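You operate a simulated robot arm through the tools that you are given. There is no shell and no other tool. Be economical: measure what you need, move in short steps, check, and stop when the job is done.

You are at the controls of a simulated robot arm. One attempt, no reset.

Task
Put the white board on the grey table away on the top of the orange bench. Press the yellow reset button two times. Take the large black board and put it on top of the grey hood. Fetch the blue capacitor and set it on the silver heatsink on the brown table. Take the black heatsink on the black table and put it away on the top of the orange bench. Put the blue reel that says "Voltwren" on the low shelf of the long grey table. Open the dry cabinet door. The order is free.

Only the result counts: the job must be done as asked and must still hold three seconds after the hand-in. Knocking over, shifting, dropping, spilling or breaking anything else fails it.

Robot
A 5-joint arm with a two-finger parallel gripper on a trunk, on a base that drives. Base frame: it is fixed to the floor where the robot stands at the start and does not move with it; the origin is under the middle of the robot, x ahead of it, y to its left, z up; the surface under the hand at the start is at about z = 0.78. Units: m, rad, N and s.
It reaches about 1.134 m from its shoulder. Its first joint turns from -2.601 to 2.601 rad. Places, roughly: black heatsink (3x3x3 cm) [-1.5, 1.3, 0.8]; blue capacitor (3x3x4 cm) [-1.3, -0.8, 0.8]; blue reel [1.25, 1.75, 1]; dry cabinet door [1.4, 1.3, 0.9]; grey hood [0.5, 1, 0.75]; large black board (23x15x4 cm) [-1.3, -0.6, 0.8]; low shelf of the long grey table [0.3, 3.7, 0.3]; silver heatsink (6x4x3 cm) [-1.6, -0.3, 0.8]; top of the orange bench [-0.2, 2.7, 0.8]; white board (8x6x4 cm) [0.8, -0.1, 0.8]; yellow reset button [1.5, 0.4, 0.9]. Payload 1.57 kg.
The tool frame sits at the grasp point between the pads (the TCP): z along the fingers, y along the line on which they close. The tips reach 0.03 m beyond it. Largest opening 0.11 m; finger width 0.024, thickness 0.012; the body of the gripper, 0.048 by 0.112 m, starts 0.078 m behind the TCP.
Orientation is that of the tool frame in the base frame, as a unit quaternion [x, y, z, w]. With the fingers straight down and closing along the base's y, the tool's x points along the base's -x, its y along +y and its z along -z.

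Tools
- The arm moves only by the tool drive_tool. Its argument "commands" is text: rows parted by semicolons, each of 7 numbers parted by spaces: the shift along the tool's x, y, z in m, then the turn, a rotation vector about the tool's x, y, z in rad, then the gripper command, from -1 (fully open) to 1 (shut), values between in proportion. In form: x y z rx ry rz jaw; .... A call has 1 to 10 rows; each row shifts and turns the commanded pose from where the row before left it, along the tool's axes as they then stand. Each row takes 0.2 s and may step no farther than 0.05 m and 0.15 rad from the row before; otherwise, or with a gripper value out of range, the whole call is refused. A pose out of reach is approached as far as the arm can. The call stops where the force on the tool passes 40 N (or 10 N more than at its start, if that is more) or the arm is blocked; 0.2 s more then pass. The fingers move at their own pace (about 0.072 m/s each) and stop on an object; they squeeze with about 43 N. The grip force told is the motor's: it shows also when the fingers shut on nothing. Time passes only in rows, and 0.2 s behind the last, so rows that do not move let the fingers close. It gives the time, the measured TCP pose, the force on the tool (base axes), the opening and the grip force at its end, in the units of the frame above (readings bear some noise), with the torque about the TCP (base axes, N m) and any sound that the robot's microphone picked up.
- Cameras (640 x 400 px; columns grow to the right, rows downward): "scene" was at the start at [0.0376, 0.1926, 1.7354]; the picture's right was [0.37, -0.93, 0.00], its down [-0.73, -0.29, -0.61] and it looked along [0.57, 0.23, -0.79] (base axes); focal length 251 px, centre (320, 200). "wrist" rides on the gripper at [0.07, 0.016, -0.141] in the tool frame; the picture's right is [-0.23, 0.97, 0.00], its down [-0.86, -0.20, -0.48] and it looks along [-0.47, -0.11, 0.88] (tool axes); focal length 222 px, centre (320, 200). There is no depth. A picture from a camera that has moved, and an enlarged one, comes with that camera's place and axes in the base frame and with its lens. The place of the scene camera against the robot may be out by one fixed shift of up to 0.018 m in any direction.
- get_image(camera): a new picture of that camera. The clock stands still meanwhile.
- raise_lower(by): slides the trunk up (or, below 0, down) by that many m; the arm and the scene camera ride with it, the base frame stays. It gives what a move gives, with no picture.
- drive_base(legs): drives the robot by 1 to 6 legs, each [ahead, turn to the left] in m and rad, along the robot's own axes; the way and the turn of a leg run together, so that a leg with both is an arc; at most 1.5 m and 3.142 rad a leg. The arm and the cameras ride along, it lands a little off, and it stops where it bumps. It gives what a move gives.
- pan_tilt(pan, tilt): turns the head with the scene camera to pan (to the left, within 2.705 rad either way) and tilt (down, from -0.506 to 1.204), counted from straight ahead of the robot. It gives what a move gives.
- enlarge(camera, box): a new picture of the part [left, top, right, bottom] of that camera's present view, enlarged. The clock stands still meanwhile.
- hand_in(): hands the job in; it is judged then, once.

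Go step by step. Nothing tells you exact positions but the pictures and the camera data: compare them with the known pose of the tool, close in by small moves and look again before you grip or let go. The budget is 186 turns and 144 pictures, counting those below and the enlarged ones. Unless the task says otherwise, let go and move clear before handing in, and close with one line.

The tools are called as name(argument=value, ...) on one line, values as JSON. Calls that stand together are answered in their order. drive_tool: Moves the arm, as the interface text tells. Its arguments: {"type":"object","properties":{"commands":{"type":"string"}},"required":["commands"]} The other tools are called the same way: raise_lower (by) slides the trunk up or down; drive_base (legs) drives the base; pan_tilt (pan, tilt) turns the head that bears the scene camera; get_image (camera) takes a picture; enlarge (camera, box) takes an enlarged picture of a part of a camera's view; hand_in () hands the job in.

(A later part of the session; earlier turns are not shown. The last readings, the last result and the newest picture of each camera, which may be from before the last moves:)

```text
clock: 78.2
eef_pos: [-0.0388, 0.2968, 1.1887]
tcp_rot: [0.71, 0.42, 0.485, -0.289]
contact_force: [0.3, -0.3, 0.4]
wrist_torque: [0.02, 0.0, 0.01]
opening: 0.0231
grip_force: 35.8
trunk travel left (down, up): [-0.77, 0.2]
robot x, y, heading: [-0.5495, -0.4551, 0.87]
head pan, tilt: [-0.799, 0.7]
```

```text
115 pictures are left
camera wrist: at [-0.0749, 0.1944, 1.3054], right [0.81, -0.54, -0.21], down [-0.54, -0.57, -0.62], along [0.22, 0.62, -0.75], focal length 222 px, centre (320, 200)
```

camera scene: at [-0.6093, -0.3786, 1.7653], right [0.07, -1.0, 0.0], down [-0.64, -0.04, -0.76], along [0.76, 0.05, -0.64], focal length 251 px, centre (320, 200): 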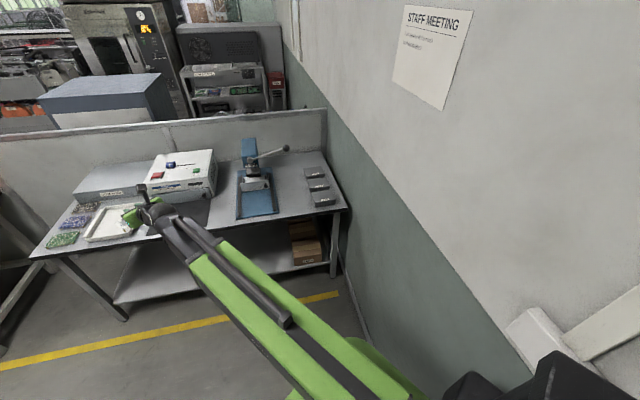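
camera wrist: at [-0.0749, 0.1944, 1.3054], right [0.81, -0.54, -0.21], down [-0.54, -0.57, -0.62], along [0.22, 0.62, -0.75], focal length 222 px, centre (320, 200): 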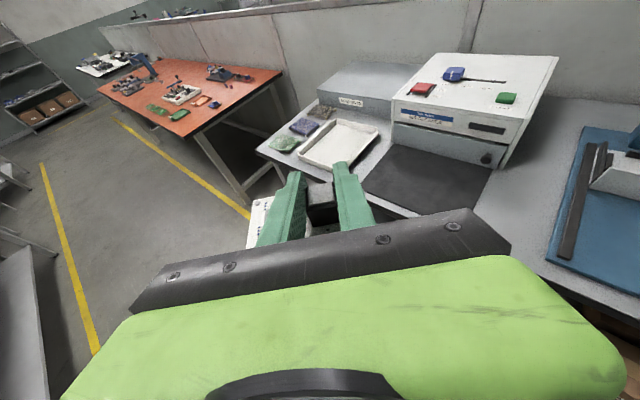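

The turn was blocked behind me (wall or brown table). I move forward a bit diagonally first, then continue turning and driving.

drive_base(legs=[[0.4, 0], [0, 0.998]])

drive_base(legs=[[1.2, 0]])

get_image(camera="scene")

get_image(camera="wrist")

```text
clock: 83.2
eef_pos: [-0.6476, 0.6844, 1.1881]
tcp_rot: [0.422, 0.71, 0.288, -0.485]
contact_force: [0.9, 0.3, -0.6]
wrist_torque: [0.07, 0.0, 0.02]
opening: 0.0231
grip_force: 35.2
trunk travel left (down, up): [-0.77, 0.2]
robot x, y, heading: [-0.3092, -0.1549, 1.858]
head pan, tilt: [-0.799, 0.7]
```

```text
clock: 89.3
eef_pos: [-0.9916, 1.8326, 1.1893]
tcp_rot: [0.42, 0.711, 0.285, -0.486]
contact_force: [0.5, -0.7, -1.2]
wrist_torque: [0.0, 0.0, 0.04]
opening: 0.0232
grip_force: 35.7
trunk travel left (down, up): [-0.77, 0.2]
robot x, y, heading: [-0.6533, 0.9897, 1.864]
head pan, tilt: [-0.799, 0.7]
```

```text
114 pictures are left
camera scene: at [-0.7491, 0.9696, 1.7653], right [0.87, -0.49, 0.0], down [-0.31, -0.56, -0.76], along [0.37, 0.67, -0.64], focal length 251 px, centre (320, 200)
```

scene: 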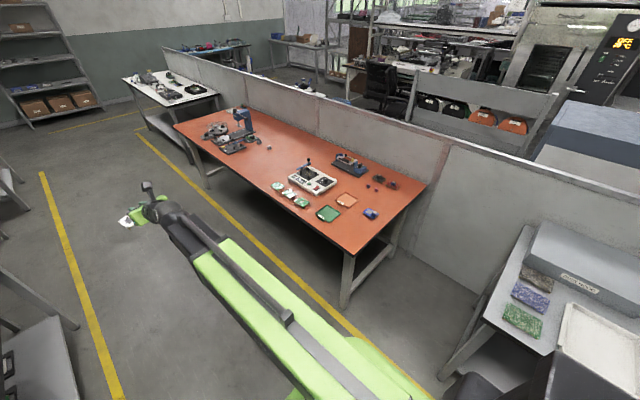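

```text
113 pictures are left
camera wrist: at [-0.9243, 1.7467, 1.3052], right [0.89, 0.4, -0.21], down [0.19, -0.76, -0.62], along [-0.41, 0.52, -0.75], focal length 222 px, centre (320, 200)
```

wrist: 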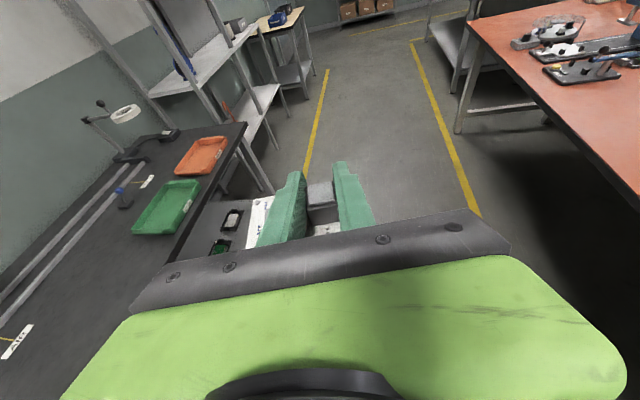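

The bench's free strip is around e1≈0.45, e2≈2.5 in room axes, between the green boards and the magnifier stand. I retract the arm a bit, drive further along the aisle and turn to face it.

drive_base(legs=[[1.28, 0], [0, -1.567]])

drive_tool(commands="-0.0148 0 -0.0372 0 0 0 1;-0.0148 0 -0.0372 0 0 0 1")

pan_tilt(pan=0.1, tilt=0.9)

get_image(camera="scene")

get_image(camera="wrist")

```text
clock: 99.5
eef_pos: [-0.1841, 2.5622, 1.1889]
tcp_rot: [0.798, 0.212, 0.545, -0.145]
contact_force: [-0.3, -0.2, -0.6]
wrist_torque: [-0.04, -0.03, -0.07]
opening: 0.0228
grip_force: 34.8
trunk travel left (down, up): [-0.77, 0.2]
robot x, y, heading: [-1.0104, 2.1836, 0.312]
head pan, tilt: [-0.799, 0.7]
```

```text
clock: 100.1
eef_pos: [-0.2532, 2.5205, 1.1886]
tcp_rot: [0.798, 0.212, 0.544, -0.146]
contact_force: [0.1, -0.2, -0.3]
wrist_torque: [-0.01, 0.01, 0.02]
opening: 0.023
grip_force: 35.3
trunk travel left (down, up): [-0.77, 0.2]
robot x, y, heading: [-1.0109, 2.1801, 0.314]
head pan, tilt: [-0.799, 0.7]
```

```text
clock: 101.3
eef_pos: [-0.2527, 2.5206, 1.1879]
tcp_rot: [0.798, 0.212, 0.545, -0.146]
contact_force: [-0.1, 0.6, 0.6]
wrist_torque: [0.01, -0.02, 0.02]
opening: 0.0232
grip_force: 35.4
trunk travel left (down, up): [-0.77, 0.2]
robot x, y, heading: [-1.0117, 2.1861, 0.316]
head pan, tilt: [0.099, 0.901]
```

```text
112 pictures are left
camera scene: at [-1.0243, 2.3577, 1.7492], right [0.41, -0.91, 0.0], down [-0.72, -0.32, -0.62], along [0.57, 0.25, -0.78], focal length 251 px, centre (320, 200)
```

scene: 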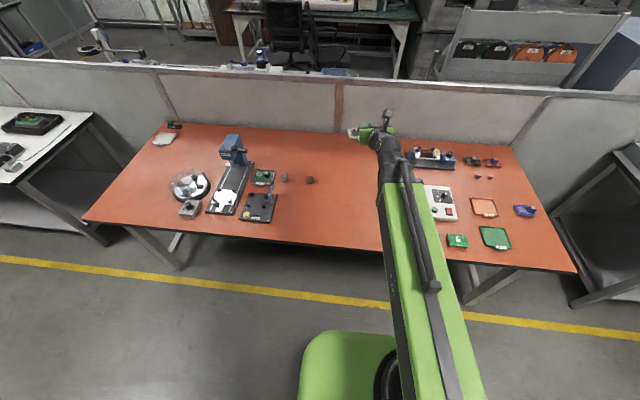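

```text
111 pictures are left
camera wrist: at [-0.3362, 2.4539, 1.3052], right [0.41, -0.89, -0.21], down [-0.76, -0.2, -0.62], along [0.51, 0.42, -0.75], focal length 222 px, centre (320, 200)
```

wrist: 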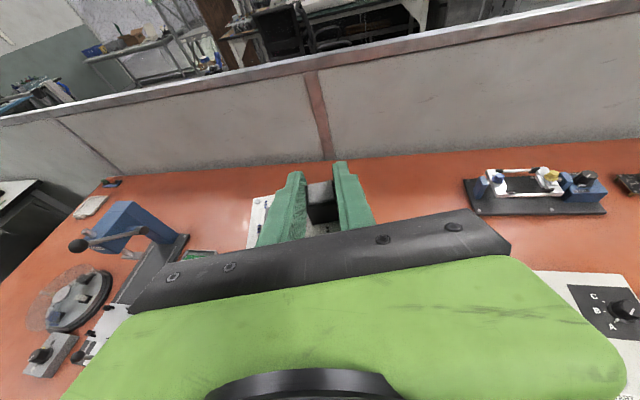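

The spot under the hand is free. I lower to just above the bench and check.

raise_lower(by=-0.33)

get_image(camera="wrist")

get_image(camera="scene")

```text
clock: 104.5
eef_pos: [-0.2518, 2.5205, 0.8574]
tcp_rot: [0.798, 0.213, 0.544, -0.146]
contact_force: [-0.3, 0.5, -0.4]
wrist_torque: [-0.01, 0.02, -0.01]
opening: 0.0233
grip_force: 35.4
trunk travel left (down, up): [-0.44, 0.53]
robot x, y, heading: [-1.0134, 2.1857, 0.313]
head pan, tilt: [0.099, 0.901]
```

```text
110 pictures are left
camera wrist: at [-0.3364, 2.4538, 0.9752], right [0.41, -0.89, -0.21], down [-0.76, -0.2, -0.62], along [0.51, 0.42, -0.75], focal length 222 px, centre (320, 200)
```

wrist: 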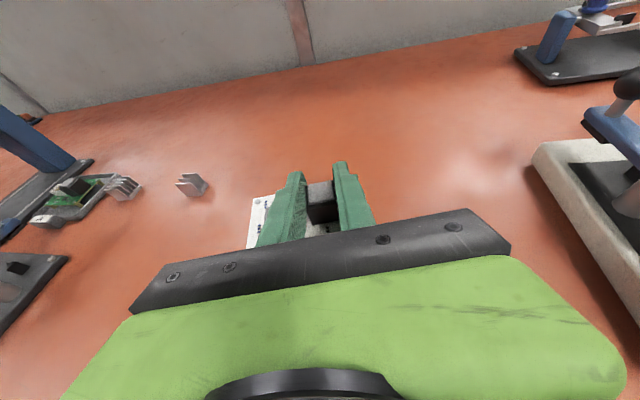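

```text
109 pictures are left
camera scene: at [-1.0243, 2.3577, 1.4192], right [0.41, -0.91, 0.0], down [-0.72, -0.32, -0.62], along [0.57, 0.25, -0.78], focal length 251 px, centre (320, 200)
```

scene: 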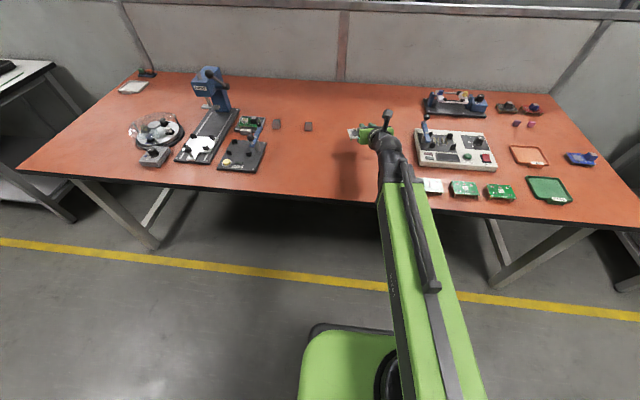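

Clear around. I lower to contact in small steps.

raise_lower(by=-0.032)

raise_lower(by=-0.005)

enlarge(camera="wrist", box=[200, 120, 440, 270])

```text
clock: 105.3
eef_pos: [-0.2537, 2.5214, 0.8268]
tcp_rot: [0.798, 0.213, 0.544, -0.146]
contact_force: [-0.3, -0.4, -0.6]
wrist_torque: [-0.03, 0.0, 0.02]
opening: 0.0233
grip_force: 35.1
trunk travel left (down, up): [-0.408, 0.562]
robot x, y, heading: [-1.0123, 2.1881, 0.32]
head pan, tilt: [0.099, 0.901]
```

```text
clock: 105.8
eef_pos: [-0.2538, 2.5211, 0.8209]
tcp_rot: [0.798, 0.213, 0.544, -0.146]
contact_force: [-0.5, -0.1, 0.5]
wrist_torque: [-0.02, -0.04, 0.01]
opening: 0.0233
grip_force: 35.2
trunk travel left (down, up): [-0.403, 0.567]
robot x, y, heading: [-1.011, 2.1804, 0.318]
head pan, tilt: [0.099, 0.901]
```

```text
2.67 times, centred on (320, 195) of wrist
camera zoom: at [-0.3364, 2.4537, 0.9382], right [0.41, -0.89, -0.21], down [-0.76, -0.2, -0.62], along [0.51, 0.42, -0.75], focal length 592 px, centre (320, 213)
```

zoom: 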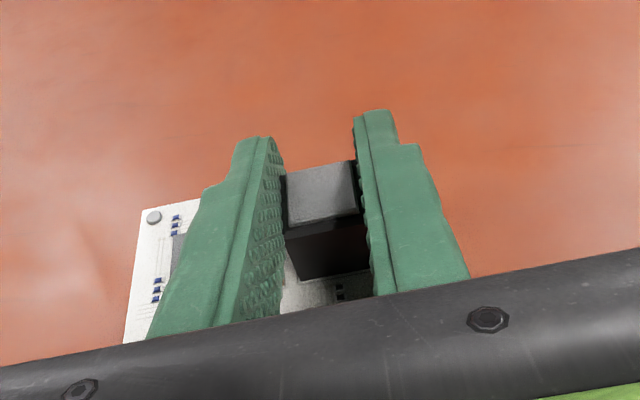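

raise_lower(by=-0.003)

raise_lower(by=-0.003)

raise_lower(by=-0.003)

```text
clock: 106.4
eef_pos: [-0.2535, 2.5213, 0.817]
tcp_rot: [0.798, 0.213, 0.544, -0.147]
contact_force: [-0.1, -0.4, -0.9]
wrist_torque: [0.02, 0.0, 0.0]
opening: 0.0231
grip_force: 35.6
trunk travel left (down, up): [-0.4, 0.57]
robot x, y, heading: [-1.0124, 2.1797, 0.319]
head pan, tilt: [0.099, 0.901]
```

```text
clock: 106.9
eef_pos: [-0.2538, 2.521, 0.8171]
tcp_rot: [0.798, 0.213, 0.544, -0.146]
contact_force: [0.7, 0.6, 0.0]
wrist_torque: [-0.03, -0.03, -0.03]
opening: 0.0229
grip_force: 34.8
trunk travel left (down, up): [-0.397, 0.573]
robot x, y, heading: [-1.0116, 2.1814, 0.321]
head pan, tilt: [0.099, 0.901]
```

```text
clock: 107.4
eef_pos: [-0.2528, 2.5208, 0.8123]
tcp_rot: [0.798, 0.212, 0.544, -0.146]
contact_force: [-1.1, -0.6, -0.7]
wrist_torque: [0.0, -0.02, -0.03]
opening: 0.023
grip_force: 35.5
trunk travel left (down, up): [-0.394, 0.576]
robot x, y, heading: [-1.008, 2.1851, 0.32]
head pan, tilt: [0.099, 0.901]
```

No contact yet; I continue in small steps.

raise_lower(by=-0.004)

raise_lower(by=-0.004)

raise_lower(by=-0.004)

enlarge(camera="wrist", box=[200, 120, 440, 270])

```text
clock: 107.9
eef_pos: [-0.2527, 2.5214, 0.8082]
tcp_rot: [0.798, 0.212, 0.545, -0.146]
contact_force: [-0.3, 0.7, -0.4]
wrist_torque: [0.01, 0.02, 0.01]
opening: 0.0231
grip_force: 35.5
trunk travel left (down, up): [-0.39, 0.58]
robot x, y, heading: [-1.0102, 2.1843, 0.317]
head pan, tilt: [0.099, 0.901]
```

```text
clock: 108.5
eef_pos: [-0.2519, 2.5203, 0.8038]
tcp_rot: [0.798, 0.213, 0.545, -0.146]
contact_force: [-0.2, -0.1, -1.3]
wrist_torque: [0.01, -0.02, 0.02]
opening: 0.023
grip_force: 35.1
trunk travel left (down, up): [-0.386, 0.584]
robot x, y, heading: [-1.009, 2.1839, 0.318]
head pan, tilt: [0.099, 0.901]
```

```text
clock: 109.0
eef_pos: [-0.2542, 2.5203, 0.7998]
tcp_rot: [0.798, 0.213, 0.544, -0.146]
contact_force: [0.6, -0.4, -0.6]
wrist_torque: [0.0, -0.04, -0.02]
opening: 0.0231
grip_force: 35.4
trunk travel left (down, up): [-0.382, 0.588]
robot x, y, heading: [-1.012, 2.1845, 0.315]
head pan, tilt: [0.099, 0.901]
```

```text
2.67 times, centred on (320, 195) of wrist
camera zoom: at [-0.3364, 2.4537, 0.9172], right [0.41, -0.89, -0.21], down [-0.76, -0.2, -0.62], along [0.51, 0.42, -0.75], focal length 592 px, centre (320, 213)
```

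zoom: 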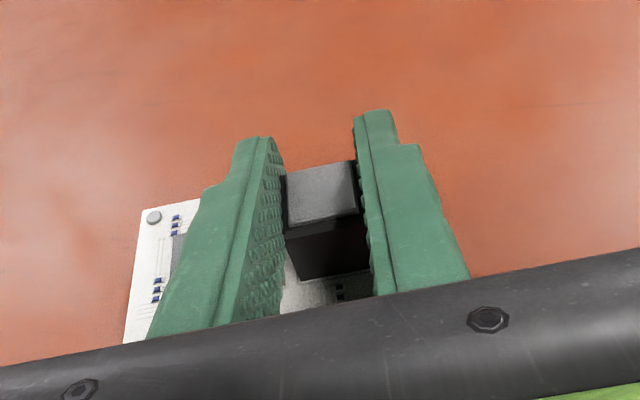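

raise_lower(by=-0.004)

raise_lower(by=-0.004)

raise_lower(by=-0.004)

raise_lower(by=-0.004)

```text
clock: 109.5
eef_pos: [-0.2534, 2.5219, 0.7983]
tcp_rot: [0.797, 0.212, 0.546, -0.147]
contact_force: [7.7, 4.1, 26.9]
wrist_torque: [0.0, 0.13, -0.05]
opening: 0.0231
grip_force: 35.6
trunk travel left (down, up): [-0.378, 0.592]
robot x, y, heading: [-1.0088, 2.1851, 0.318]
head pan, tilt: [0.099, 0.901]
```

```text
clock: 110.0
eef_pos: [-0.2533, 2.5213, 0.7976]
tcp_rot: [0.795, 0.211, 0.549, -0.146]
contact_force: [-3.5, -1.5, 23.6]
wrist_torque: [-0.32, 0.57, 0.01]
opening: 0.0231
grip_force: 35.3
trunk travel left (down, up): [-0.375, 0.595]
robot x, y, heading: [-1.0096, 2.1853, 0.316]
head pan, tilt: [0.099, 0.901]
stopped: the force on the tool passed its limit at 44 N (the readings are from after the stop); the commanded pose is now the measured one
```

```text
clock: 110.4
eef_pos: [-0.2532, 2.5212, 0.7957]
tcp_rot: [0.794, 0.208, 0.553, -0.145]
contact_force: [-3.6, -0.8, 24.8]
wrist_torque: [-0.22, 0.33, -0.04]
opening: 0.023
grip_force: 35.8
trunk travel left (down, up): [-0.372, 0.598]
robot x, y, heading: [-1.0089, 2.1834, 0.319]
head pan, tilt: [0.099, 0.901]
stopped: the force on the tool passed its limit at 45 N (the readings are from after the stop); the commanded pose is now the measured one
```

```text
clock: 110.8
eef_pos: [-0.2511, 2.523, 0.7969]
tcp_rot: [0.791, 0.207, 0.556, -0.147]
contact_force: [-1.8, -0.2, 23.9]
wrist_torque: [-0.21, 0.24, -0.04]
opening: 0.0233
grip_force: 35.5
trunk travel left (down, up): [-0.37, 0.6]
robot x, y, heading: [-1.0106, 2.1857, 0.317]
head pan, tilt: [0.099, 0.901]
stopped: the force on the tool passed its limit at 45 N (the readings are from after the stop); the commanded pose is now the measured one
```

Contact was at z≈0.798 (bench about 0.76). I relieve the load and release.

raise_lower(by=0.008)

enlarge(camera="wrist", box=[200, 120, 440, 270])

```text
clock: 111.4
eef_pos: [-0.2512, 2.5216, 0.7999]
tcp_rot: [0.793, 0.209, 0.553, -0.147]
contact_force: [-0.1, -0.4, -0.2]
wrist_torque: [-0.02, 0.01, 0.0]
opening: 0.0229
grip_force: 35.7
trunk travel left (down, up): [-0.378, 0.592]
robot x, y, heading: [-1.0081, 2.183, 0.318]
head pan, tilt: [0.099, 0.901]
```

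```text
2.67 times, centred on (320, 195) of wrist
camera zoom: at [-0.3363, 2.4536, 0.9157], right [0.41, -0.89, -0.22], down [-0.75, -0.19, -0.64], along [0.52, 0.42, -0.74], focal length 592 px, centre (320, 213)
```

zoom: 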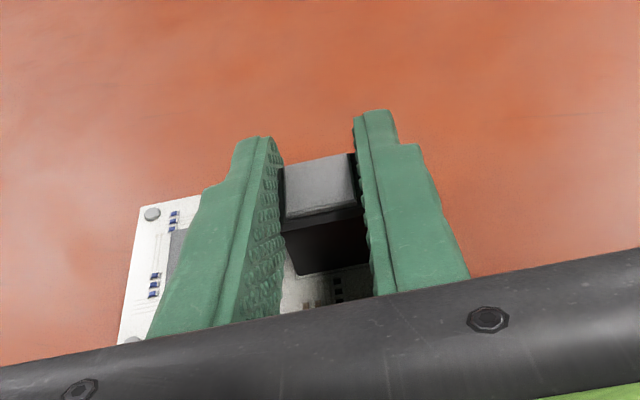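

drive_tool(commands="0 0 0 0 0 0 0.3;0 0 0 0 0 0 -0.2;0 0 0 0 0 0 -0.2")

raise_lower(by=0.3)

get_image(camera="wrist")

```text
clock: 112.2
eef_pos: [-0.2497, 2.5227, 0.8011]
tcp_rot: [0.793, 0.207, 0.554, -0.146]
contact_force: [1.3, -0.1, 0.4]
wrist_torque: [0.01, 0.02, 0.01]
opening: 0.0661
grip_force: 0.0
trunk travel left (down, up): [-0.378, 0.592]
robot x, y, heading: [-1.0109, 2.1838, 0.317]
head pan, tilt: [0.099, 0.901]
```

```text
clock: 115.2
eef_pos: [-0.2506, 2.5216, 1.102]
tcp_rot: [0.793, 0.207, 0.554, -0.146]
contact_force: [0.5, 0.3, 0.0]
wrist_torque: [-0.03, 0.0, 0.05]
opening: 0.0659
grip_force: 0.0
trunk travel left (down, up): [-0.678, 0.292]
robot x, y, heading: [-1.0092, 2.1861, 0.319]
head pan, tilt: [0.099, 0.901]
```

```text
105 pictures are left
camera wrist: at [-0.3365, 2.4535, 1.216], right [0.41, -0.89, -0.22], down [-0.75, -0.19, -0.64], along [0.52, 0.42, -0.74], focal length 222 px, centre (320, 200)
```

wrist: 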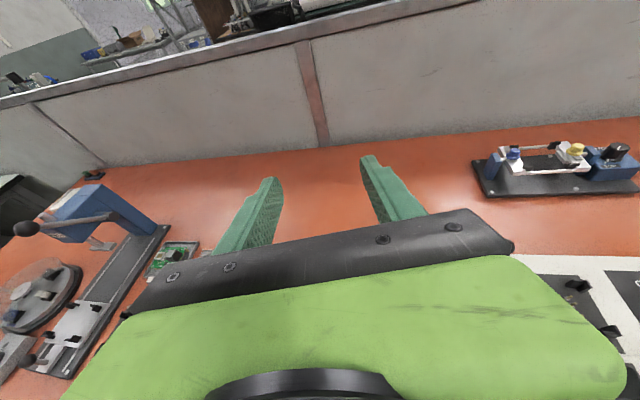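

Released. Next the black heatsink near (-1.53,1.35) at the front edge of the black table: I turn along the aisle, drive, and face that table.

drive_base(legs=[[0, -1.59], [0.65, 0], [0, -1.571]])

pan_tilt(pan=0.0, tilt=0.8)

get_image(camera="scene")

```text
clock: 119.3
eef_pos: [-0.6694, 1.4322, 1.102]
tcp_rot: [0.708, -0.412, 0.497, 0.286]
contact_force: [-0.6, -0.8, 0.5]
wrist_torque: [-0.01, -0.01, 0.04]
opening: 0.0662
grip_force: 0.0
trunk travel left (down, up): [-0.678, 0.292]
robot x, y, heading: [-1.0372, 2.1801, -1.238]
head pan, tilt: [0.099, 0.901]
stopped in leg 1: the robot was blocked; the commanded pose is now the measured one
```

```text
clock: 120.0
eef_pos: [-0.6699, 1.4311, 1.1015]
tcp_rot: [0.709, -0.411, 0.496, 0.285]
contact_force: [0.1, -0.4, 0.3]
wrist_torque: [0.0, -0.01, 0.05]
opening: 0.0662
grip_force: 0.1
trunk travel left (down, up): [-0.678, 0.292]
robot x, y, heading: [-1.0416, 2.177, -1.239]
head pan, tilt: [0.0, 0.799]
```

```text
104 pictures are left
camera scene: at [-0.8543, 2.1965, 1.6653], right [-0.94, -0.33, 0.0], down [-0.24, 0.68, -0.7], along [0.23, -0.66, -0.72], focal length 251 px, centre (320, 200)
```

scene: 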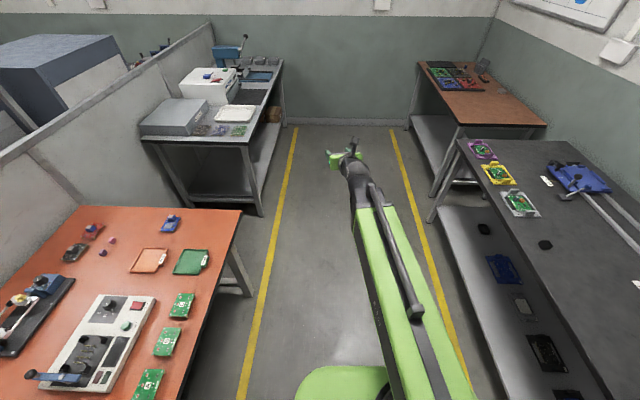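

Blocked only at the very end of the turn. I drive forward along the aisle and then turn to face the black table.

drive_base(legs=[[0.62, 0], [0, -1.606]])

get_image(camera="scene")

```text
clock: 127.4
eef_pos: [-1.5958, 1.2556, 1.102]
tcp_rot: [-0.198, 0.795, -0.142, -0.556]
contact_force: [-0.3, -0.5, 0.2]
wrist_torque: [-0.01, -0.01, 0.0]
opening: 0.0658
grip_force: 0.0
trunk travel left (down, up): [-0.678, 0.292]
robot x, y, heading: [-0.8434, 1.6223, -2.844]
head pan, tilt: [0.0, 0.799]
```

```text
103 pictures are left
camera scene: at [-0.8111, 1.4434, 1.6653], right [-0.3, 0.95, 0.0], down [0.68, 0.21, -0.7], along [-0.67, -0.21, -0.72], focal length 251 px, centre (320, 200)
```

scene: 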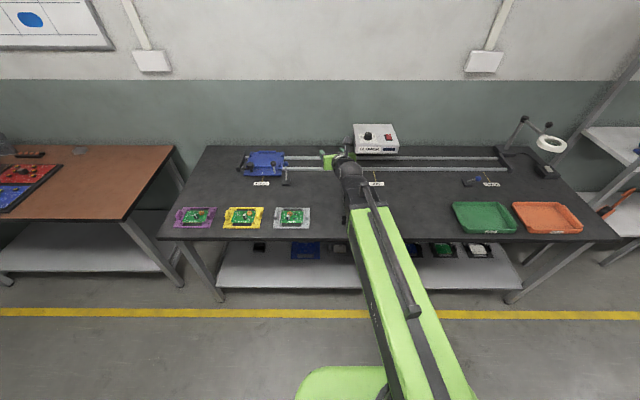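

I bring the tool vertical again for a straight-down grasp.

drive_tool(commands="0 0 0 0 -0.15 0 -0.1;0 0 0 0 -0.15 0 -0.1;0 0 0 0 -0.15 0 -0.1;0 0 0 0 -0.15 0 -0.1;0 0 0 0 -0.15 0 -0.1;0 0 0 0 -0.15 0 -0.1;0 0 0 0 -0.15 0 -0.1;0 0 0 0 -0.15 0 -0.1;0 0 0 0 -0.02 0 -0.1")

get_image(camera="wrist")

```text
clock: 129.4
eef_pos: [-1.6234, 1.3187, 0.9452]
tcp_rot: [-0.249, 0.968, -0.004, 0.001]
contact_force: [-0.4, 0.1, -0.3]
wrist_torque: [-0.03, 0.02, -0.02]
opening: 0.0605
grip_force: 0.0
out of reach, approached as far as the arm can: row 1, 2, 3, 4, 5, 6, 7, 8
trunk travel left (down, up): [-0.678, 0.292]
robot x, y, heading: [-0.8429, 1.6213, -2.837]
head pan, tilt: [0.0, 0.799]
```

```text
102 pictures are left
camera wrist: at [-1.6921, 1.3005, 1.0871], right [-0.27, 0.96, -0.01], down [0.84, 0.24, 0.48], along [0.46, 0.12, -0.88], focal length 222 px, centre (320, 200)
```

wrist: 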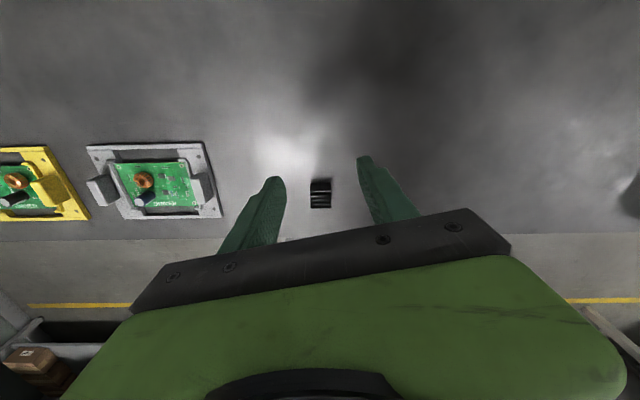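

The heatsink sits at about (-1.547,1.338). I rotate 0.2 rad to square up, move over it, and lower.

drive_tool(commands="0 0 0 0 0 0.1 -0.1;0 0 0 0 0 0.1 -0.1;-0.04 -0.003 0 0 0 0 -0.1;-0.04 -0.003 0 0 0 0 -0.1")

raise_lower(by=-0.1)

get_image(camera="wrist")

```text
clock: 130.4
eef_pos: [-1.5487, 1.3511, 0.9454]
tcp_rot: [-0.249, 0.969, -0.005, 0.0]
contact_force: [-0.3, -1.7, 0.7]
wrist_torque: [-0.02, -0.02, 0.03]
opening: 0.0605
grip_force: 0.1
out of reach, approached as far as the arm can: row 1, 2
trunk travel left (down, up): [-0.678, 0.292]
robot x, y, heading: [-0.8397, 1.62, -2.839]
head pan, tilt: [0.0, 0.799]
```

```text
clock: 131.7
eef_pos: [-1.5495, 1.3514, 0.8447]
tcp_rot: [-0.249, 0.969, -0.005, 0.001]
contact_force: [-0.2, -0.7, 0.7]
wrist_torque: [-0.02, -0.01, -0.01]
opening: 0.0603
grip_force: 0.0
trunk travel left (down, up): [-0.578, 0.392]
robot x, y, heading: [-0.8412, 1.6188, -2.837]
head pan, tilt: [0.0, 0.799]
```

```text
101 pictures are left
camera wrist: at [-1.6176, 1.3325, 0.9873], right [-0.27, 0.96, -0.01], down [0.84, 0.24, 0.48], along [0.46, 0.12, -0.88], focal length 222 px, centre (320, 200)
```

wrist: 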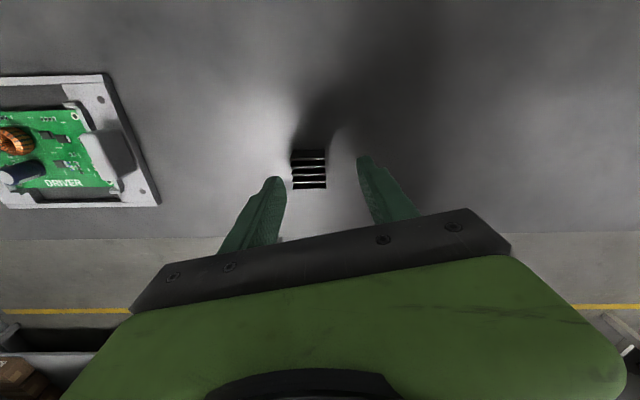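

Spin is at its limit, but the small misalignment is fine. I correct 1.5 cm sideways and lower further.

drive_tool(commands="-0.003 -0.0146 0 0 0 0 -0.1;0 0 0 0 0 0 -0.1")

raise_lower(by=-0.03)

enlarge(camera="wrist", box=[200, 100, 440, 250])

```text
clock: 132.3
eef_pos: [-1.5407, 1.343, 0.8452]
tcp_rot: [-0.254, 0.967, -0.007, 0.0]
contact_force: [-0.1, 0.3, 0.2]
wrist_torque: [0.0, -0.01, 0.0]
opening: 0.0605
grip_force: 0.2
trunk travel left (down, up): [-0.578, 0.392]
robot x, y, heading: [-0.8422, 1.6204, -2.841]
head pan, tilt: [0.0, 0.799]
```

```text
clock: 133.1
eef_pos: [-1.5411, 1.3419, 0.8152]
tcp_rot: [-0.254, 0.967, -0.006, -0.001]
contact_force: [0.5, 0.1, 0.8]
wrist_torque: [0.0, 0.0, -0.02]
opening: 0.0606
grip_force: 0.0
trunk travel left (down, up): [-0.548, 0.422]
robot x, y, heading: [-0.8398, 1.6219, -2.836]
head pan, tilt: [0.0, 0.799]
```

```text
2.67 times, centred on (320, 175) of wrist
camera zoom: at [-1.609, 1.3237, 0.9572], right [-0.28, 0.96, -0.01], down [0.84, 0.25, 0.48], along [0.46, 0.12, -0.88], focal length 592 px, centre (320, 267)
```

zoom: 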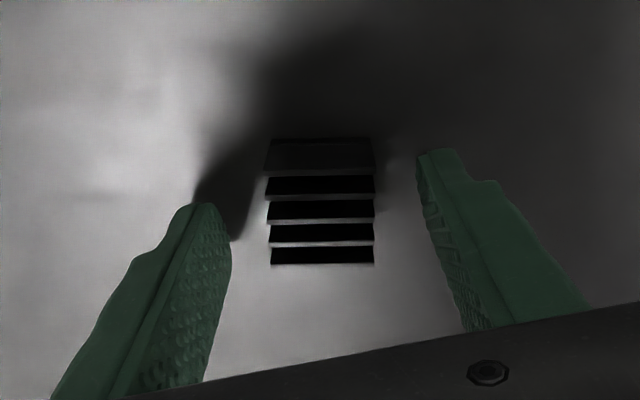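

raise_lower(by=-0.014)

drive_tool(commands="0 0 0 0 0 0 1;0 0 0 0 0 0 1;0 0 0 0 0 0 1;0 0 0 0 0 0 1")

raise_lower(by=0.06)

enlarge(camera="wrist", box=[200, 100, 440, 250])

```text
clock: 133.5
eef_pos: [-1.5389, 1.3435, 0.8093]
tcp_rot: [-0.254, 0.967, -0.004, -0.002]
contact_force: [6.4, 2.2, 14.6]
wrist_torque: [0.63, -0.04, -0.17]
opening: 0.0595
grip_force: 0.0
trunk travel left (down, up): [-0.542, 0.428]
robot x, y, heading: [-0.8461, 1.6193, -2.838]
head pan, tilt: [0.0, 0.799]
stopped: the force on the tool passed its limit at 76 N (the readings are from after the stop); the commanded pose is now the measured one
```

```text
clock: 134.5
eef_pos: [-1.541, 1.3451, 0.8097]
tcp_rot: [-0.253, 0.967, -0.005, -0.002]
contact_force: [-9.4, 9.8, 25.5]
wrist_torque: [0.83, 0.37, 0.2]
opening: 0.0286
grip_force: 38.2
trunk travel left (down, up): [-0.542, 0.428]
robot x, y, heading: [-0.8422, 1.6198, -2.839]
head pan, tilt: [0.0, 0.799]
```

```text
clock: 135.5
eef_pos: [-1.5407, 1.3429, 0.8693]
tcp_rot: [-0.254, 0.967, -0.005, -0.002]
contact_force: [-0.8, -0.1, -0.2]
wrist_torque: [0.02, 0.0, -0.01]
opening: 0.0286
grip_force: 38.5
trunk travel left (down, up): [-0.602, 0.368]
robot x, y, heading: [-0.8402, 1.6218, -2.839]
head pan, tilt: [0.0, 0.799]
```

```text
2.67 times, centred on (320, 175) of wrist
camera zoom: at [-1.6096, 1.3235, 1.0112], right [-0.28, 0.96, -0.01], down [0.84, 0.25, 0.48], along [0.46, 0.13, -0.88], focal length 592 px, centre (320, 267)
```

zoom: 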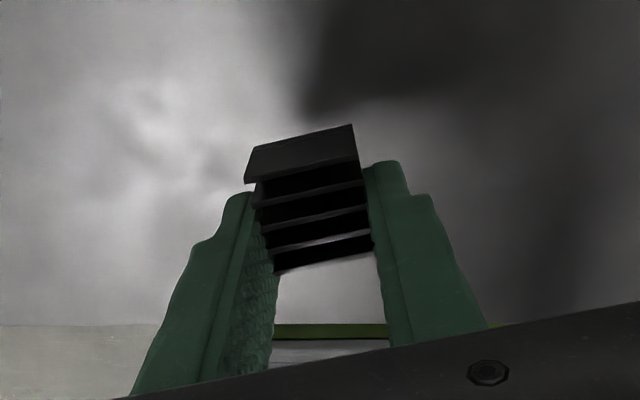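

The heatsink is held. I raise, turn along the aisle, drive and face the bench again at its free strip.

raise_lower(by=0.34)

drive_base(legs=[[0, -1.575], [0.76, 0], [0, -1.571]])

get_image(camera="scene")

get_image(camera="wrist")

```text
clock: 138.8
eef_pos: [-1.5403, 1.3424, 1.2084]
tcp_rot: [-0.254, 0.967, -0.005, -0.002]
contact_force: [0.4, 0.2, -0.2]
wrist_torque: [0.03, 0.0, 0.01]
opening: 0.0287
grip_force: 38.6
trunk travel left (down, up): [-0.942, 0.028]
robot x, y, heading: [-0.8413, 1.6219, -2.836]
head pan, tilt: [0.0, 0.799]
```

```text
clock: 150.6
eef_pos: [-0.3769, 2.6324, 1.2107]
tcp_rot: [0.963, 0.268, 0.002, -0.007]
contact_force: [-0.2, -0.7, 0.1]
wrist_torque: [-0.03, -0.04, 0.0]
opening: 0.0286
grip_force: 38.6
trunk travel left (down, up): [-0.942, 0.028]
robot x, y, heading: [-1.0697, 2.327, 0.313]
head pan, tilt: [0.0, 0.799]
```

```text
98 pictures are left
camera scene: at [-1.0771, 2.5002, 1.9289], right [0.31, -0.95, 0.0], down [-0.68, -0.22, -0.7], along [0.66, 0.22, -0.72], focal length 251 px, centre (320, 200)
```

scene: 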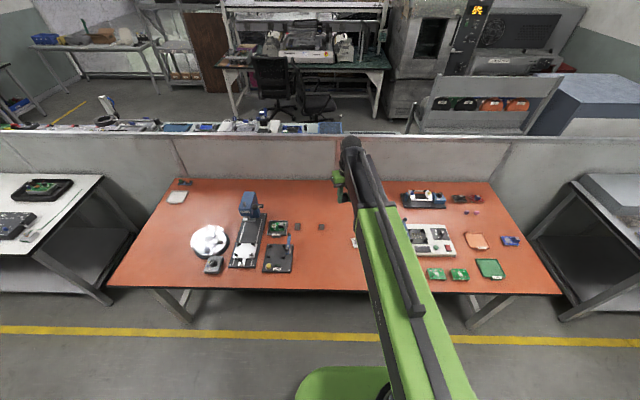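

```text
97 pictures are left
camera wrist: at [-0.3087, 2.6516, 1.3523], right [0.31, -0.95, -0.02], down [-0.83, -0.28, 0.47], along [-0.46, -0.13, -0.88], focal length 222 px, centre (320, 200)
```

wrist: 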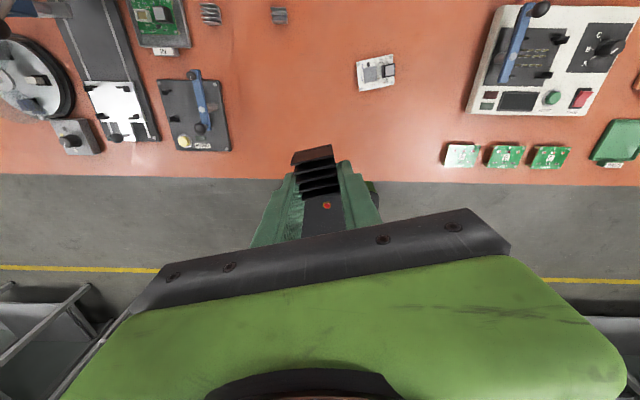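

White board sits fine on the bench, and the spot below the hand is clear. I lower to contact.

raise_lower(by=-0.405)

raise_lower(by=-0.01)

get_image(camera="wrist")

```text
refused: -0.405 is not a number from -0.4 to 0.4
```

```text
clock: 151.2
eef_pos: [-0.3755, 2.6295, 1.1981]
tcp_rot: [0.964, 0.267, 0.001, -0.009]
contact_force: [-0.5, 1.3, -0.8]
wrist_torque: [0.0, -0.01, -0.03]
opening: 0.0285
grip_force: 38.5
trunk travel left (down, up): [-0.932, 0.038]
robot x, y, heading: [-1.0661, 2.3298, 0.319]
head pan, tilt: [0.0, 0.799]
```

```text
96 pictures are left
camera wrist: at [-0.3057, 2.6489, 1.3411], right [0.31, -0.95, -0.02], down [-0.83, -0.28, 0.48], along [-0.46, -0.13, -0.88], focal length 222 px, centre (320, 200)
```

wrist: 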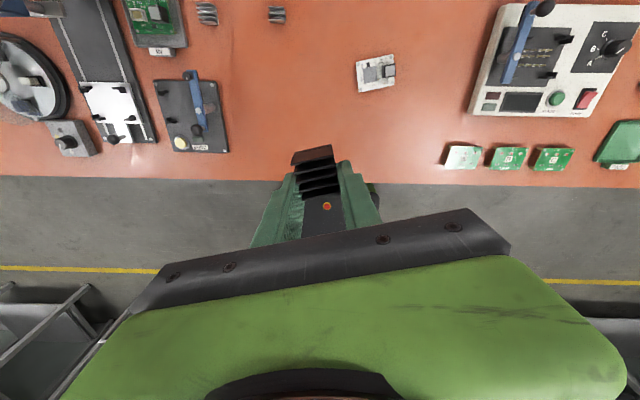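

raise_lower(by=-0.385)

raise_lower(by=-0.01)

raise_lower(by=-0.006)

raise_lower(by=-0.004)

```text
clock: 154.9
eef_pos: [-0.3754, 2.631, 0.8138]
tcp_rot: [0.963, 0.268, 0.001, -0.009]
contact_force: [0.2, 0.3, -0.4]
wrist_torque: [0.02, -0.02, 0.0]
opening: 0.0283
grip_force: 38.3
trunk travel left (down, up): [-0.547, 0.423]
robot x, y, heading: [-1.0663, 2.3335, 0.315]
head pan, tilt: [0.0, 0.799]
```

```text
clock: 155.4
eef_pos: [-0.3758, 2.6309, 0.8036]
tcp_rot: [0.963, 0.268, 0.002, -0.007]
contact_force: [-0.1, -0.2, 0.1]
wrist_torque: [0.01, 0.0, 0.04]
opening: 0.0283
grip_force: 39.2
trunk travel left (down, up): [-0.537, 0.433]
robot x, y, heading: [-1.0677, 2.3309, 0.315]
head pan, tilt: [0.0, 0.799]
```

```text
clock: 156.0
eef_pos: [-0.3744, 2.6304, 0.7983]
tcp_rot: [0.963, 0.268, 0.002, -0.009]
contact_force: [0.0, 0.2, 0.3]
wrist_torque: [-0.01, 0.0, -0.02]
opening: 0.0285
grip_force: 39.0
trunk travel left (down, up): [-0.531, 0.439]
robot x, y, heading: [-1.0681, 2.3297, 0.323]
head pan, tilt: [0.0, 0.799]
```

```text
clock: 156.5
eef_pos: [-0.3748, 2.6308, 0.7932]
tcp_rot: [0.963, 0.268, 0.001, -0.009]
contact_force: [-0.4, -0.1, -0.5]
wrist_torque: [0.0, -0.01, 0.02]
opening: 0.0289
grip_force: 38.2
trunk travel left (down, up): [-0.527, 0.443]
robot x, y, heading: [-1.0694, 2.3333, 0.317]
head pan, tilt: [0.0, 0.799]
```

raise_lower(by=-0.003)

raise_lower(by=-0.003)

```text
clock: 157.0
eef_pos: [-0.3753, 2.6305, 0.7908]
tcp_rot: [0.964, 0.267, 0.001, -0.009]
contact_force: [0.0, 0.2, -0.2]
wrist_torque: [0.01, -0.03, -0.02]
opening: 0.0287
grip_force: 38.3
trunk travel left (down, up): [-0.524, 0.446]
robot x, y, heading: [-1.0677, 2.3318, 0.315]
head pan, tilt: [0.0, 0.799]
```

```text
clock: 157.6
eef_pos: [-0.3752, 2.6297, 0.7912]
tcp_rot: [0.963, 0.268, 0.003, -0.009]
contact_force: [-1.0, 0.1, 23.2]
wrist_torque: [-0.56, 0.02, -0.07]
opening: 0.0285
grip_force: 38.2
trunk travel left (down, up): [-0.522, 0.448]
robot x, y, heading: [-1.0658, 2.3305, 0.315]
head pan, tilt: [0.0, 0.799]
stopped: the force on the tool passed its limit at 42 N (the readings are from after the stop); the commanded pose is now the measured one
```

Contact made. I release, raise, and turn left to face along the aisle, then reverse toward the brown table.

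drive_tool(commands="0 0 0 0 0 0 0.3;0 0 0 0 0 0 -0.2;0 0 0 0 0 0 -0.2")

raise_lower(by=0.4)

drive_base(legs=[[0, 1.56], [-1.4, 0], [-1.25, 0]])

get_image(camera="scene")

```text
clock: 158.4
eef_pos: [-0.376, 2.6329, 0.7909]
tcp_rot: [0.963, 0.268, 0.003, -0.009]
contact_force: [-8.9, 17.9, 27.1]
wrist_torque: [-0.35, 0.12, -0.15]
opening: 0.0481
grip_force: 0.2
trunk travel left (down, up): [-0.522, 0.448]
robot x, y, heading: [-1.0687, 2.3317, 0.318]
head pan, tilt: [0.0, 0.799]
```

```text
clock: 162.3
eef_pos: [-0.3744, 2.6305, 1.1893]
tcp_rot: [0.963, 0.268, 0.002, -0.008]
contact_force: [-0.8, -0.2, -0.3]
wrist_torque: [0.04, 0.0, 0.02]
opening: 0.066
grip_force: 0.1
trunk travel left (down, up): [-0.922, 0.048]
robot x, y, heading: [-1.0672, 2.3296, 0.314]
head pan, tilt: [0.0, 0.799]
```

```text
clock: 179.1
eef_pos: [-0.5499, 0.4749, 1.1891]
tcp_rot: [0.492, 0.87, -0.004, -0.009]
contact_force: [-1.2, 0.5, 0.6]
wrist_torque: [-0.01, 0.01, 0.02]
opening: 0.0661
grip_force: 0.2
trunk travel left (down, up): [-0.922, 0.048]
robot x, y, heading: [-0.2528, -0.2214, 1.876]
head pan, tilt: [0.0, 0.799]
```

```text
95 pictures are left
camera scene: at [-0.4115, -0.2424, 1.9089], right [0.95, 0.3, 0.0], down [0.22, -0.68, -0.7], along [-0.21, 0.66, -0.72], focal length 251 px, centre (320, 200)
```

scene: 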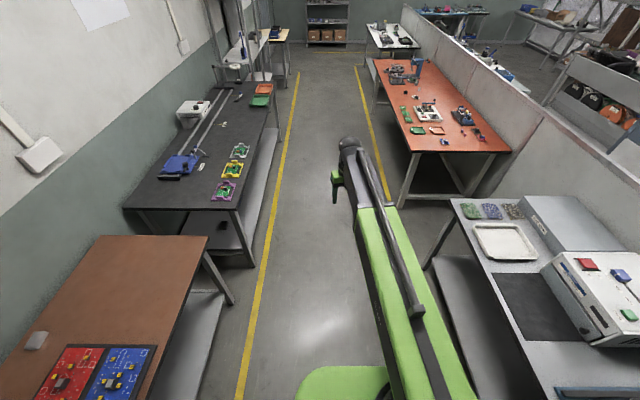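

I'm at the right place along the aisle; I turn left to face the brown table and approach.

drive_base(legs=[[0, 1.562], [0.44, 0]])

get_image(camera="scene")

get_image(camera="wrist")

```text
clock: 185.6
eef_pos: [-1.3715, -0.6494, 1.1899]
tcp_rot: [-0.266, 0.964, -0.009, -0.002]
contact_force: [-0.9, 0.5, 0.0]
wrist_torque: [-0.05, -0.02, -0.01]
opening: 0.066
grip_force: 0.1
trunk travel left (down, up): [-0.922, 0.048]
robot x, y, heading: [-0.6694, -0.3691, -2.843]
head pan, tilt: [0.0, 0.799]
```

```text
94 pictures are left
camera scene: at [-0.6438, -0.5442, 1.909], right [-0.29, 0.96, 0.0], down [0.69, 0.21, -0.7], along [-0.67, -0.2, -0.72], focal length 251 px, centre (320, 200)
```

scene: 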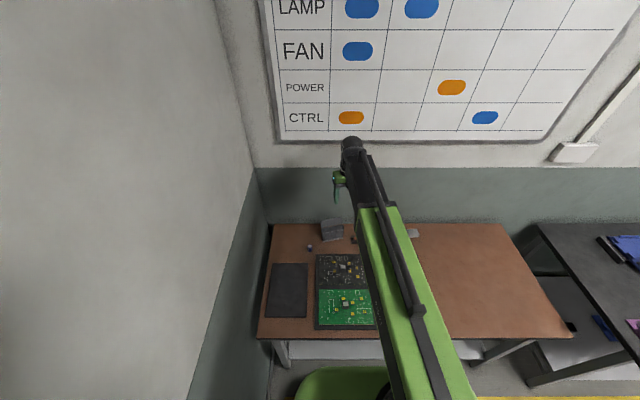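

```text
93 pictures are left
camera wrist: at [-1.439, -0.6696, 1.331], right [-0.3, 0.95, -0.02], down [0.84, 0.28, 0.47], along [0.46, 0.13, -0.88], focal length 222 px, centre (320, 200)
```

wrist: 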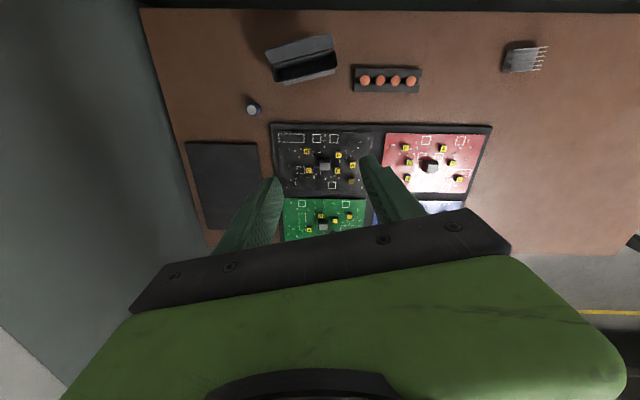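

I can see the capacitor at about (-1.337,-0.803) and the silver heatsink at about (-1.596,-0.303). I'll zoom on both.

enlarge(camera="wrist", box=[440, 0, 600, 100])

enlarge(camera="wrist", box=[200, 70, 440, 220])

```text
4.00 times, centred on (520, 50) of wrist
camera zoom: at [-1.439, -0.6696, 1.331], right [-0.3, 0.95, -0.02], down [0.84, 0.28, 0.47], along [0.46, 0.13, -0.88], focal length 888 px, centre (-480, 800)
```

zoom: 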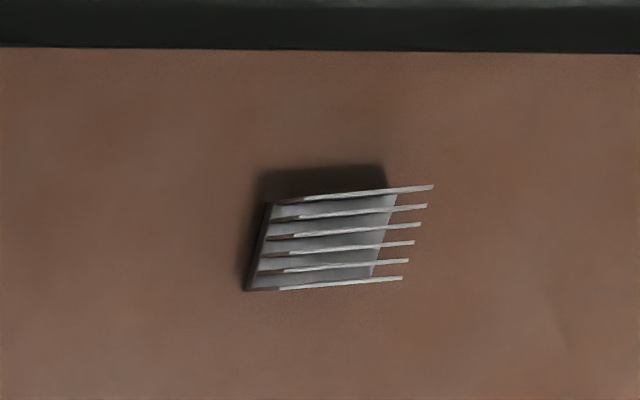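

```text
2.67 times, centred on (320, 145) of wrist
camera zoom: at [-1.439, -0.6696, 1.331], right [-0.3, 0.95, -0.02], down [0.84, 0.28, 0.47], along [0.46, 0.13, -0.88], focal length 592 px, centre (320, 347)
```

zoom: 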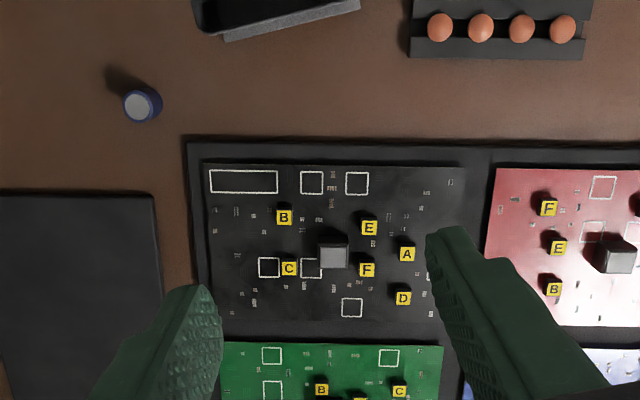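

I move over the capacitor, turning the tool along with the arm.

drive_tool(commands="0.0124 -0.037 0 0 0 -0.05 -0.1;0.0124 -0.037 0 0 0 -0.05 -0.1;0.0124 -0.037 0 0 0 -0.05 -0.1;0.0124 -0.037 0 0 0 -0.05 -0.1")

raise_lower(by=-0.24)

get_image(camera="wrist")

```text
clock: 186.6
eef_pos: [-1.3264, -0.8, 1.1889]
tcp_rot: [-0.361, 0.932, -0.008, -0.004]
contact_force: [0.1, -0.4, -0.8]
wrist_torque: [0.0, 0.02, -0.02]
opening: 0.0604
grip_force: 0.0
trunk travel left (down, up): [-0.922, 0.048]
robot x, y, heading: [-0.6742, -0.3616, -2.842]
head pan, tilt: [0.0, 0.799]
```

```text
clock: 189.1
eef_pos: [-1.3256, -0.7981, 0.949]
tcp_rot: [-0.36, 0.933, -0.008, -0.004]
contact_force: [-0.2, -0.5, 0.4]
wrist_torque: [0.0, -0.02, -0.03]
opening: 0.0605
grip_force: 0.0
trunk travel left (down, up): [-0.682, 0.288]
robot x, y, heading: [-0.6694, -0.3638, -2.851]
head pan, tilt: [0.0, 0.799]
```

```text
90 pictures are left
camera wrist: at [-1.3881, -0.8318, 1.0915], right [-0.49, 0.87, -0.02], down [0.77, 0.44, 0.47], along [0.42, 0.22, -0.88], focal length 222 px, centre (320, 200)
```

wrist: 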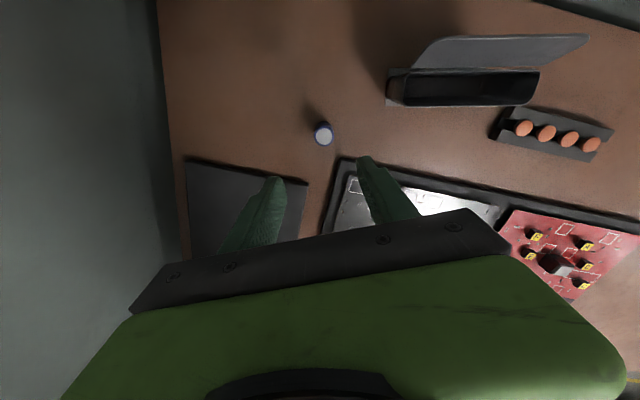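

drive_tool(commands="0.0157 0.004 0 0 0 0 -0.1;0 0 0 0 0 0 -0.1")

raise_lower(by=-0.105)

enlarge(camera="wrist", box=[200, 100, 440, 250])

```text
clock: 189.7
eef_pos: [-1.3404, -0.8068, 0.9483]
tcp_rot: [-0.361, 0.933, -0.009, -0.003]
contact_force: [0.5, -0.6, -0.6]
wrist_torque: [-0.02, 0.0, -0.01]
opening: 0.0605
grip_force: 0.1
trunk travel left (down, up): [-0.682, 0.288]
robot x, y, heading: [-0.6727, -0.366, -2.846]
head pan, tilt: [0.0, 0.799]
```

```text
clock: 191.1
eef_pos: [-1.3395, -0.8072, 0.8441]
tcp_rot: [-0.361, 0.933, -0.008, -0.003]
contact_force: [-0.5, -1.0, -0.4]
wrist_torque: [0.01, 0.02, -0.03]
opening: 0.0604
grip_force: 0.0
trunk travel left (down, up): [-0.577, 0.393]
robot x, y, heading: [-0.673, -0.3655, -2.844]
head pan, tilt: [0.0, 0.799]
```

```text
2.67 times, centred on (320, 175) of wrist
camera zoom: at [-1.4017, -0.8392, 0.9865], right [-0.49, 0.87, -0.02], down [0.77, 0.44, 0.47], along [0.42, 0.22, -0.88], focal length 592 px, centre (320, 267)
```

zoom: 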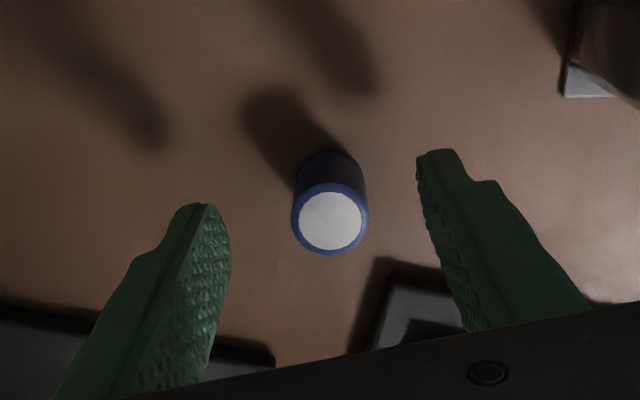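

raise_lower(by=-0.022)

drive_tool(commands="0 0 0 0 0 0 1;0 0 0 0 0 0 1;0 0 0 0 0 0 1;0 0 0 0 0 0 1")

raise_lower(by=0.15)

get_image(camera="wrist")

```text
clock: 191.7
eef_pos: [-1.3403, -0.8059, 0.8218]
tcp_rot: [-0.361, 0.933, -0.009, -0.003]
contact_force: [0.4, -0.5, 0.0]
wrist_torque: [-0.02, -0.01, 0.02]
opening: 0.0606
grip_force: 0.1
trunk travel left (down, up): [-0.555, 0.415]
robot x, y, heading: [-0.6755, -0.3642, -2.84]
head pan, tilt: [0.0, 0.799]
```

```text
clock: 192.7
eef_pos: [-1.3398, -0.8064, 0.8213]
tcp_rot: [-0.361, 0.933, -0.008, -0.003]
contact_force: [-0.5, -0.3, 0.6]
wrist_torque: [-0.01, -0.01, 0.01]
opening: 0.0232
grip_force: 35.5
trunk travel left (down, up): [-0.555, 0.415]
robot x, y, heading: [-0.6723, -0.3666, -2.843]
head pan, tilt: [0.0, 0.799]
```

```text
clock: 194.5
eef_pos: [-1.3408, -0.8063, 0.9722]
tcp_rot: [-0.361, 0.933, -0.008, -0.003]
contact_force: [0.0, -0.3, 0.0]
wrist_torque: [0.01, -0.01, 0.01]
opening: 0.023
grip_force: 35.0
trunk travel left (down, up): [-0.705, 0.265]
robot x, y, heading: [-0.6714, -0.3676, -2.844]
head pan, tilt: [0.0, 0.799]
```

```text
88 pictures are left
camera wrist: at [-1.4018, -0.8393, 1.1144], right [-0.49, 0.87, -0.02], down [0.77, 0.44, 0.47], along [0.42, 0.22, -0.88], focal length 222 px, centre (320, 200)
```

wrist: 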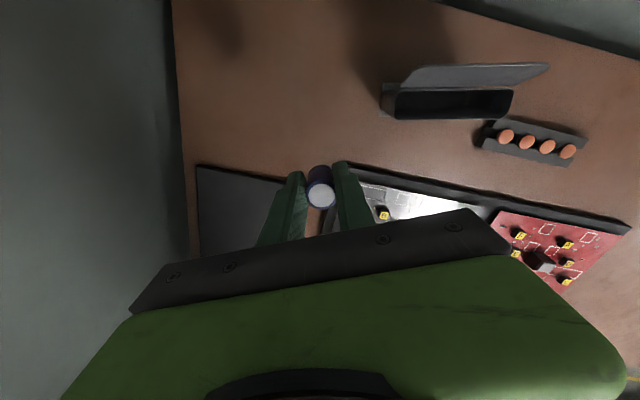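

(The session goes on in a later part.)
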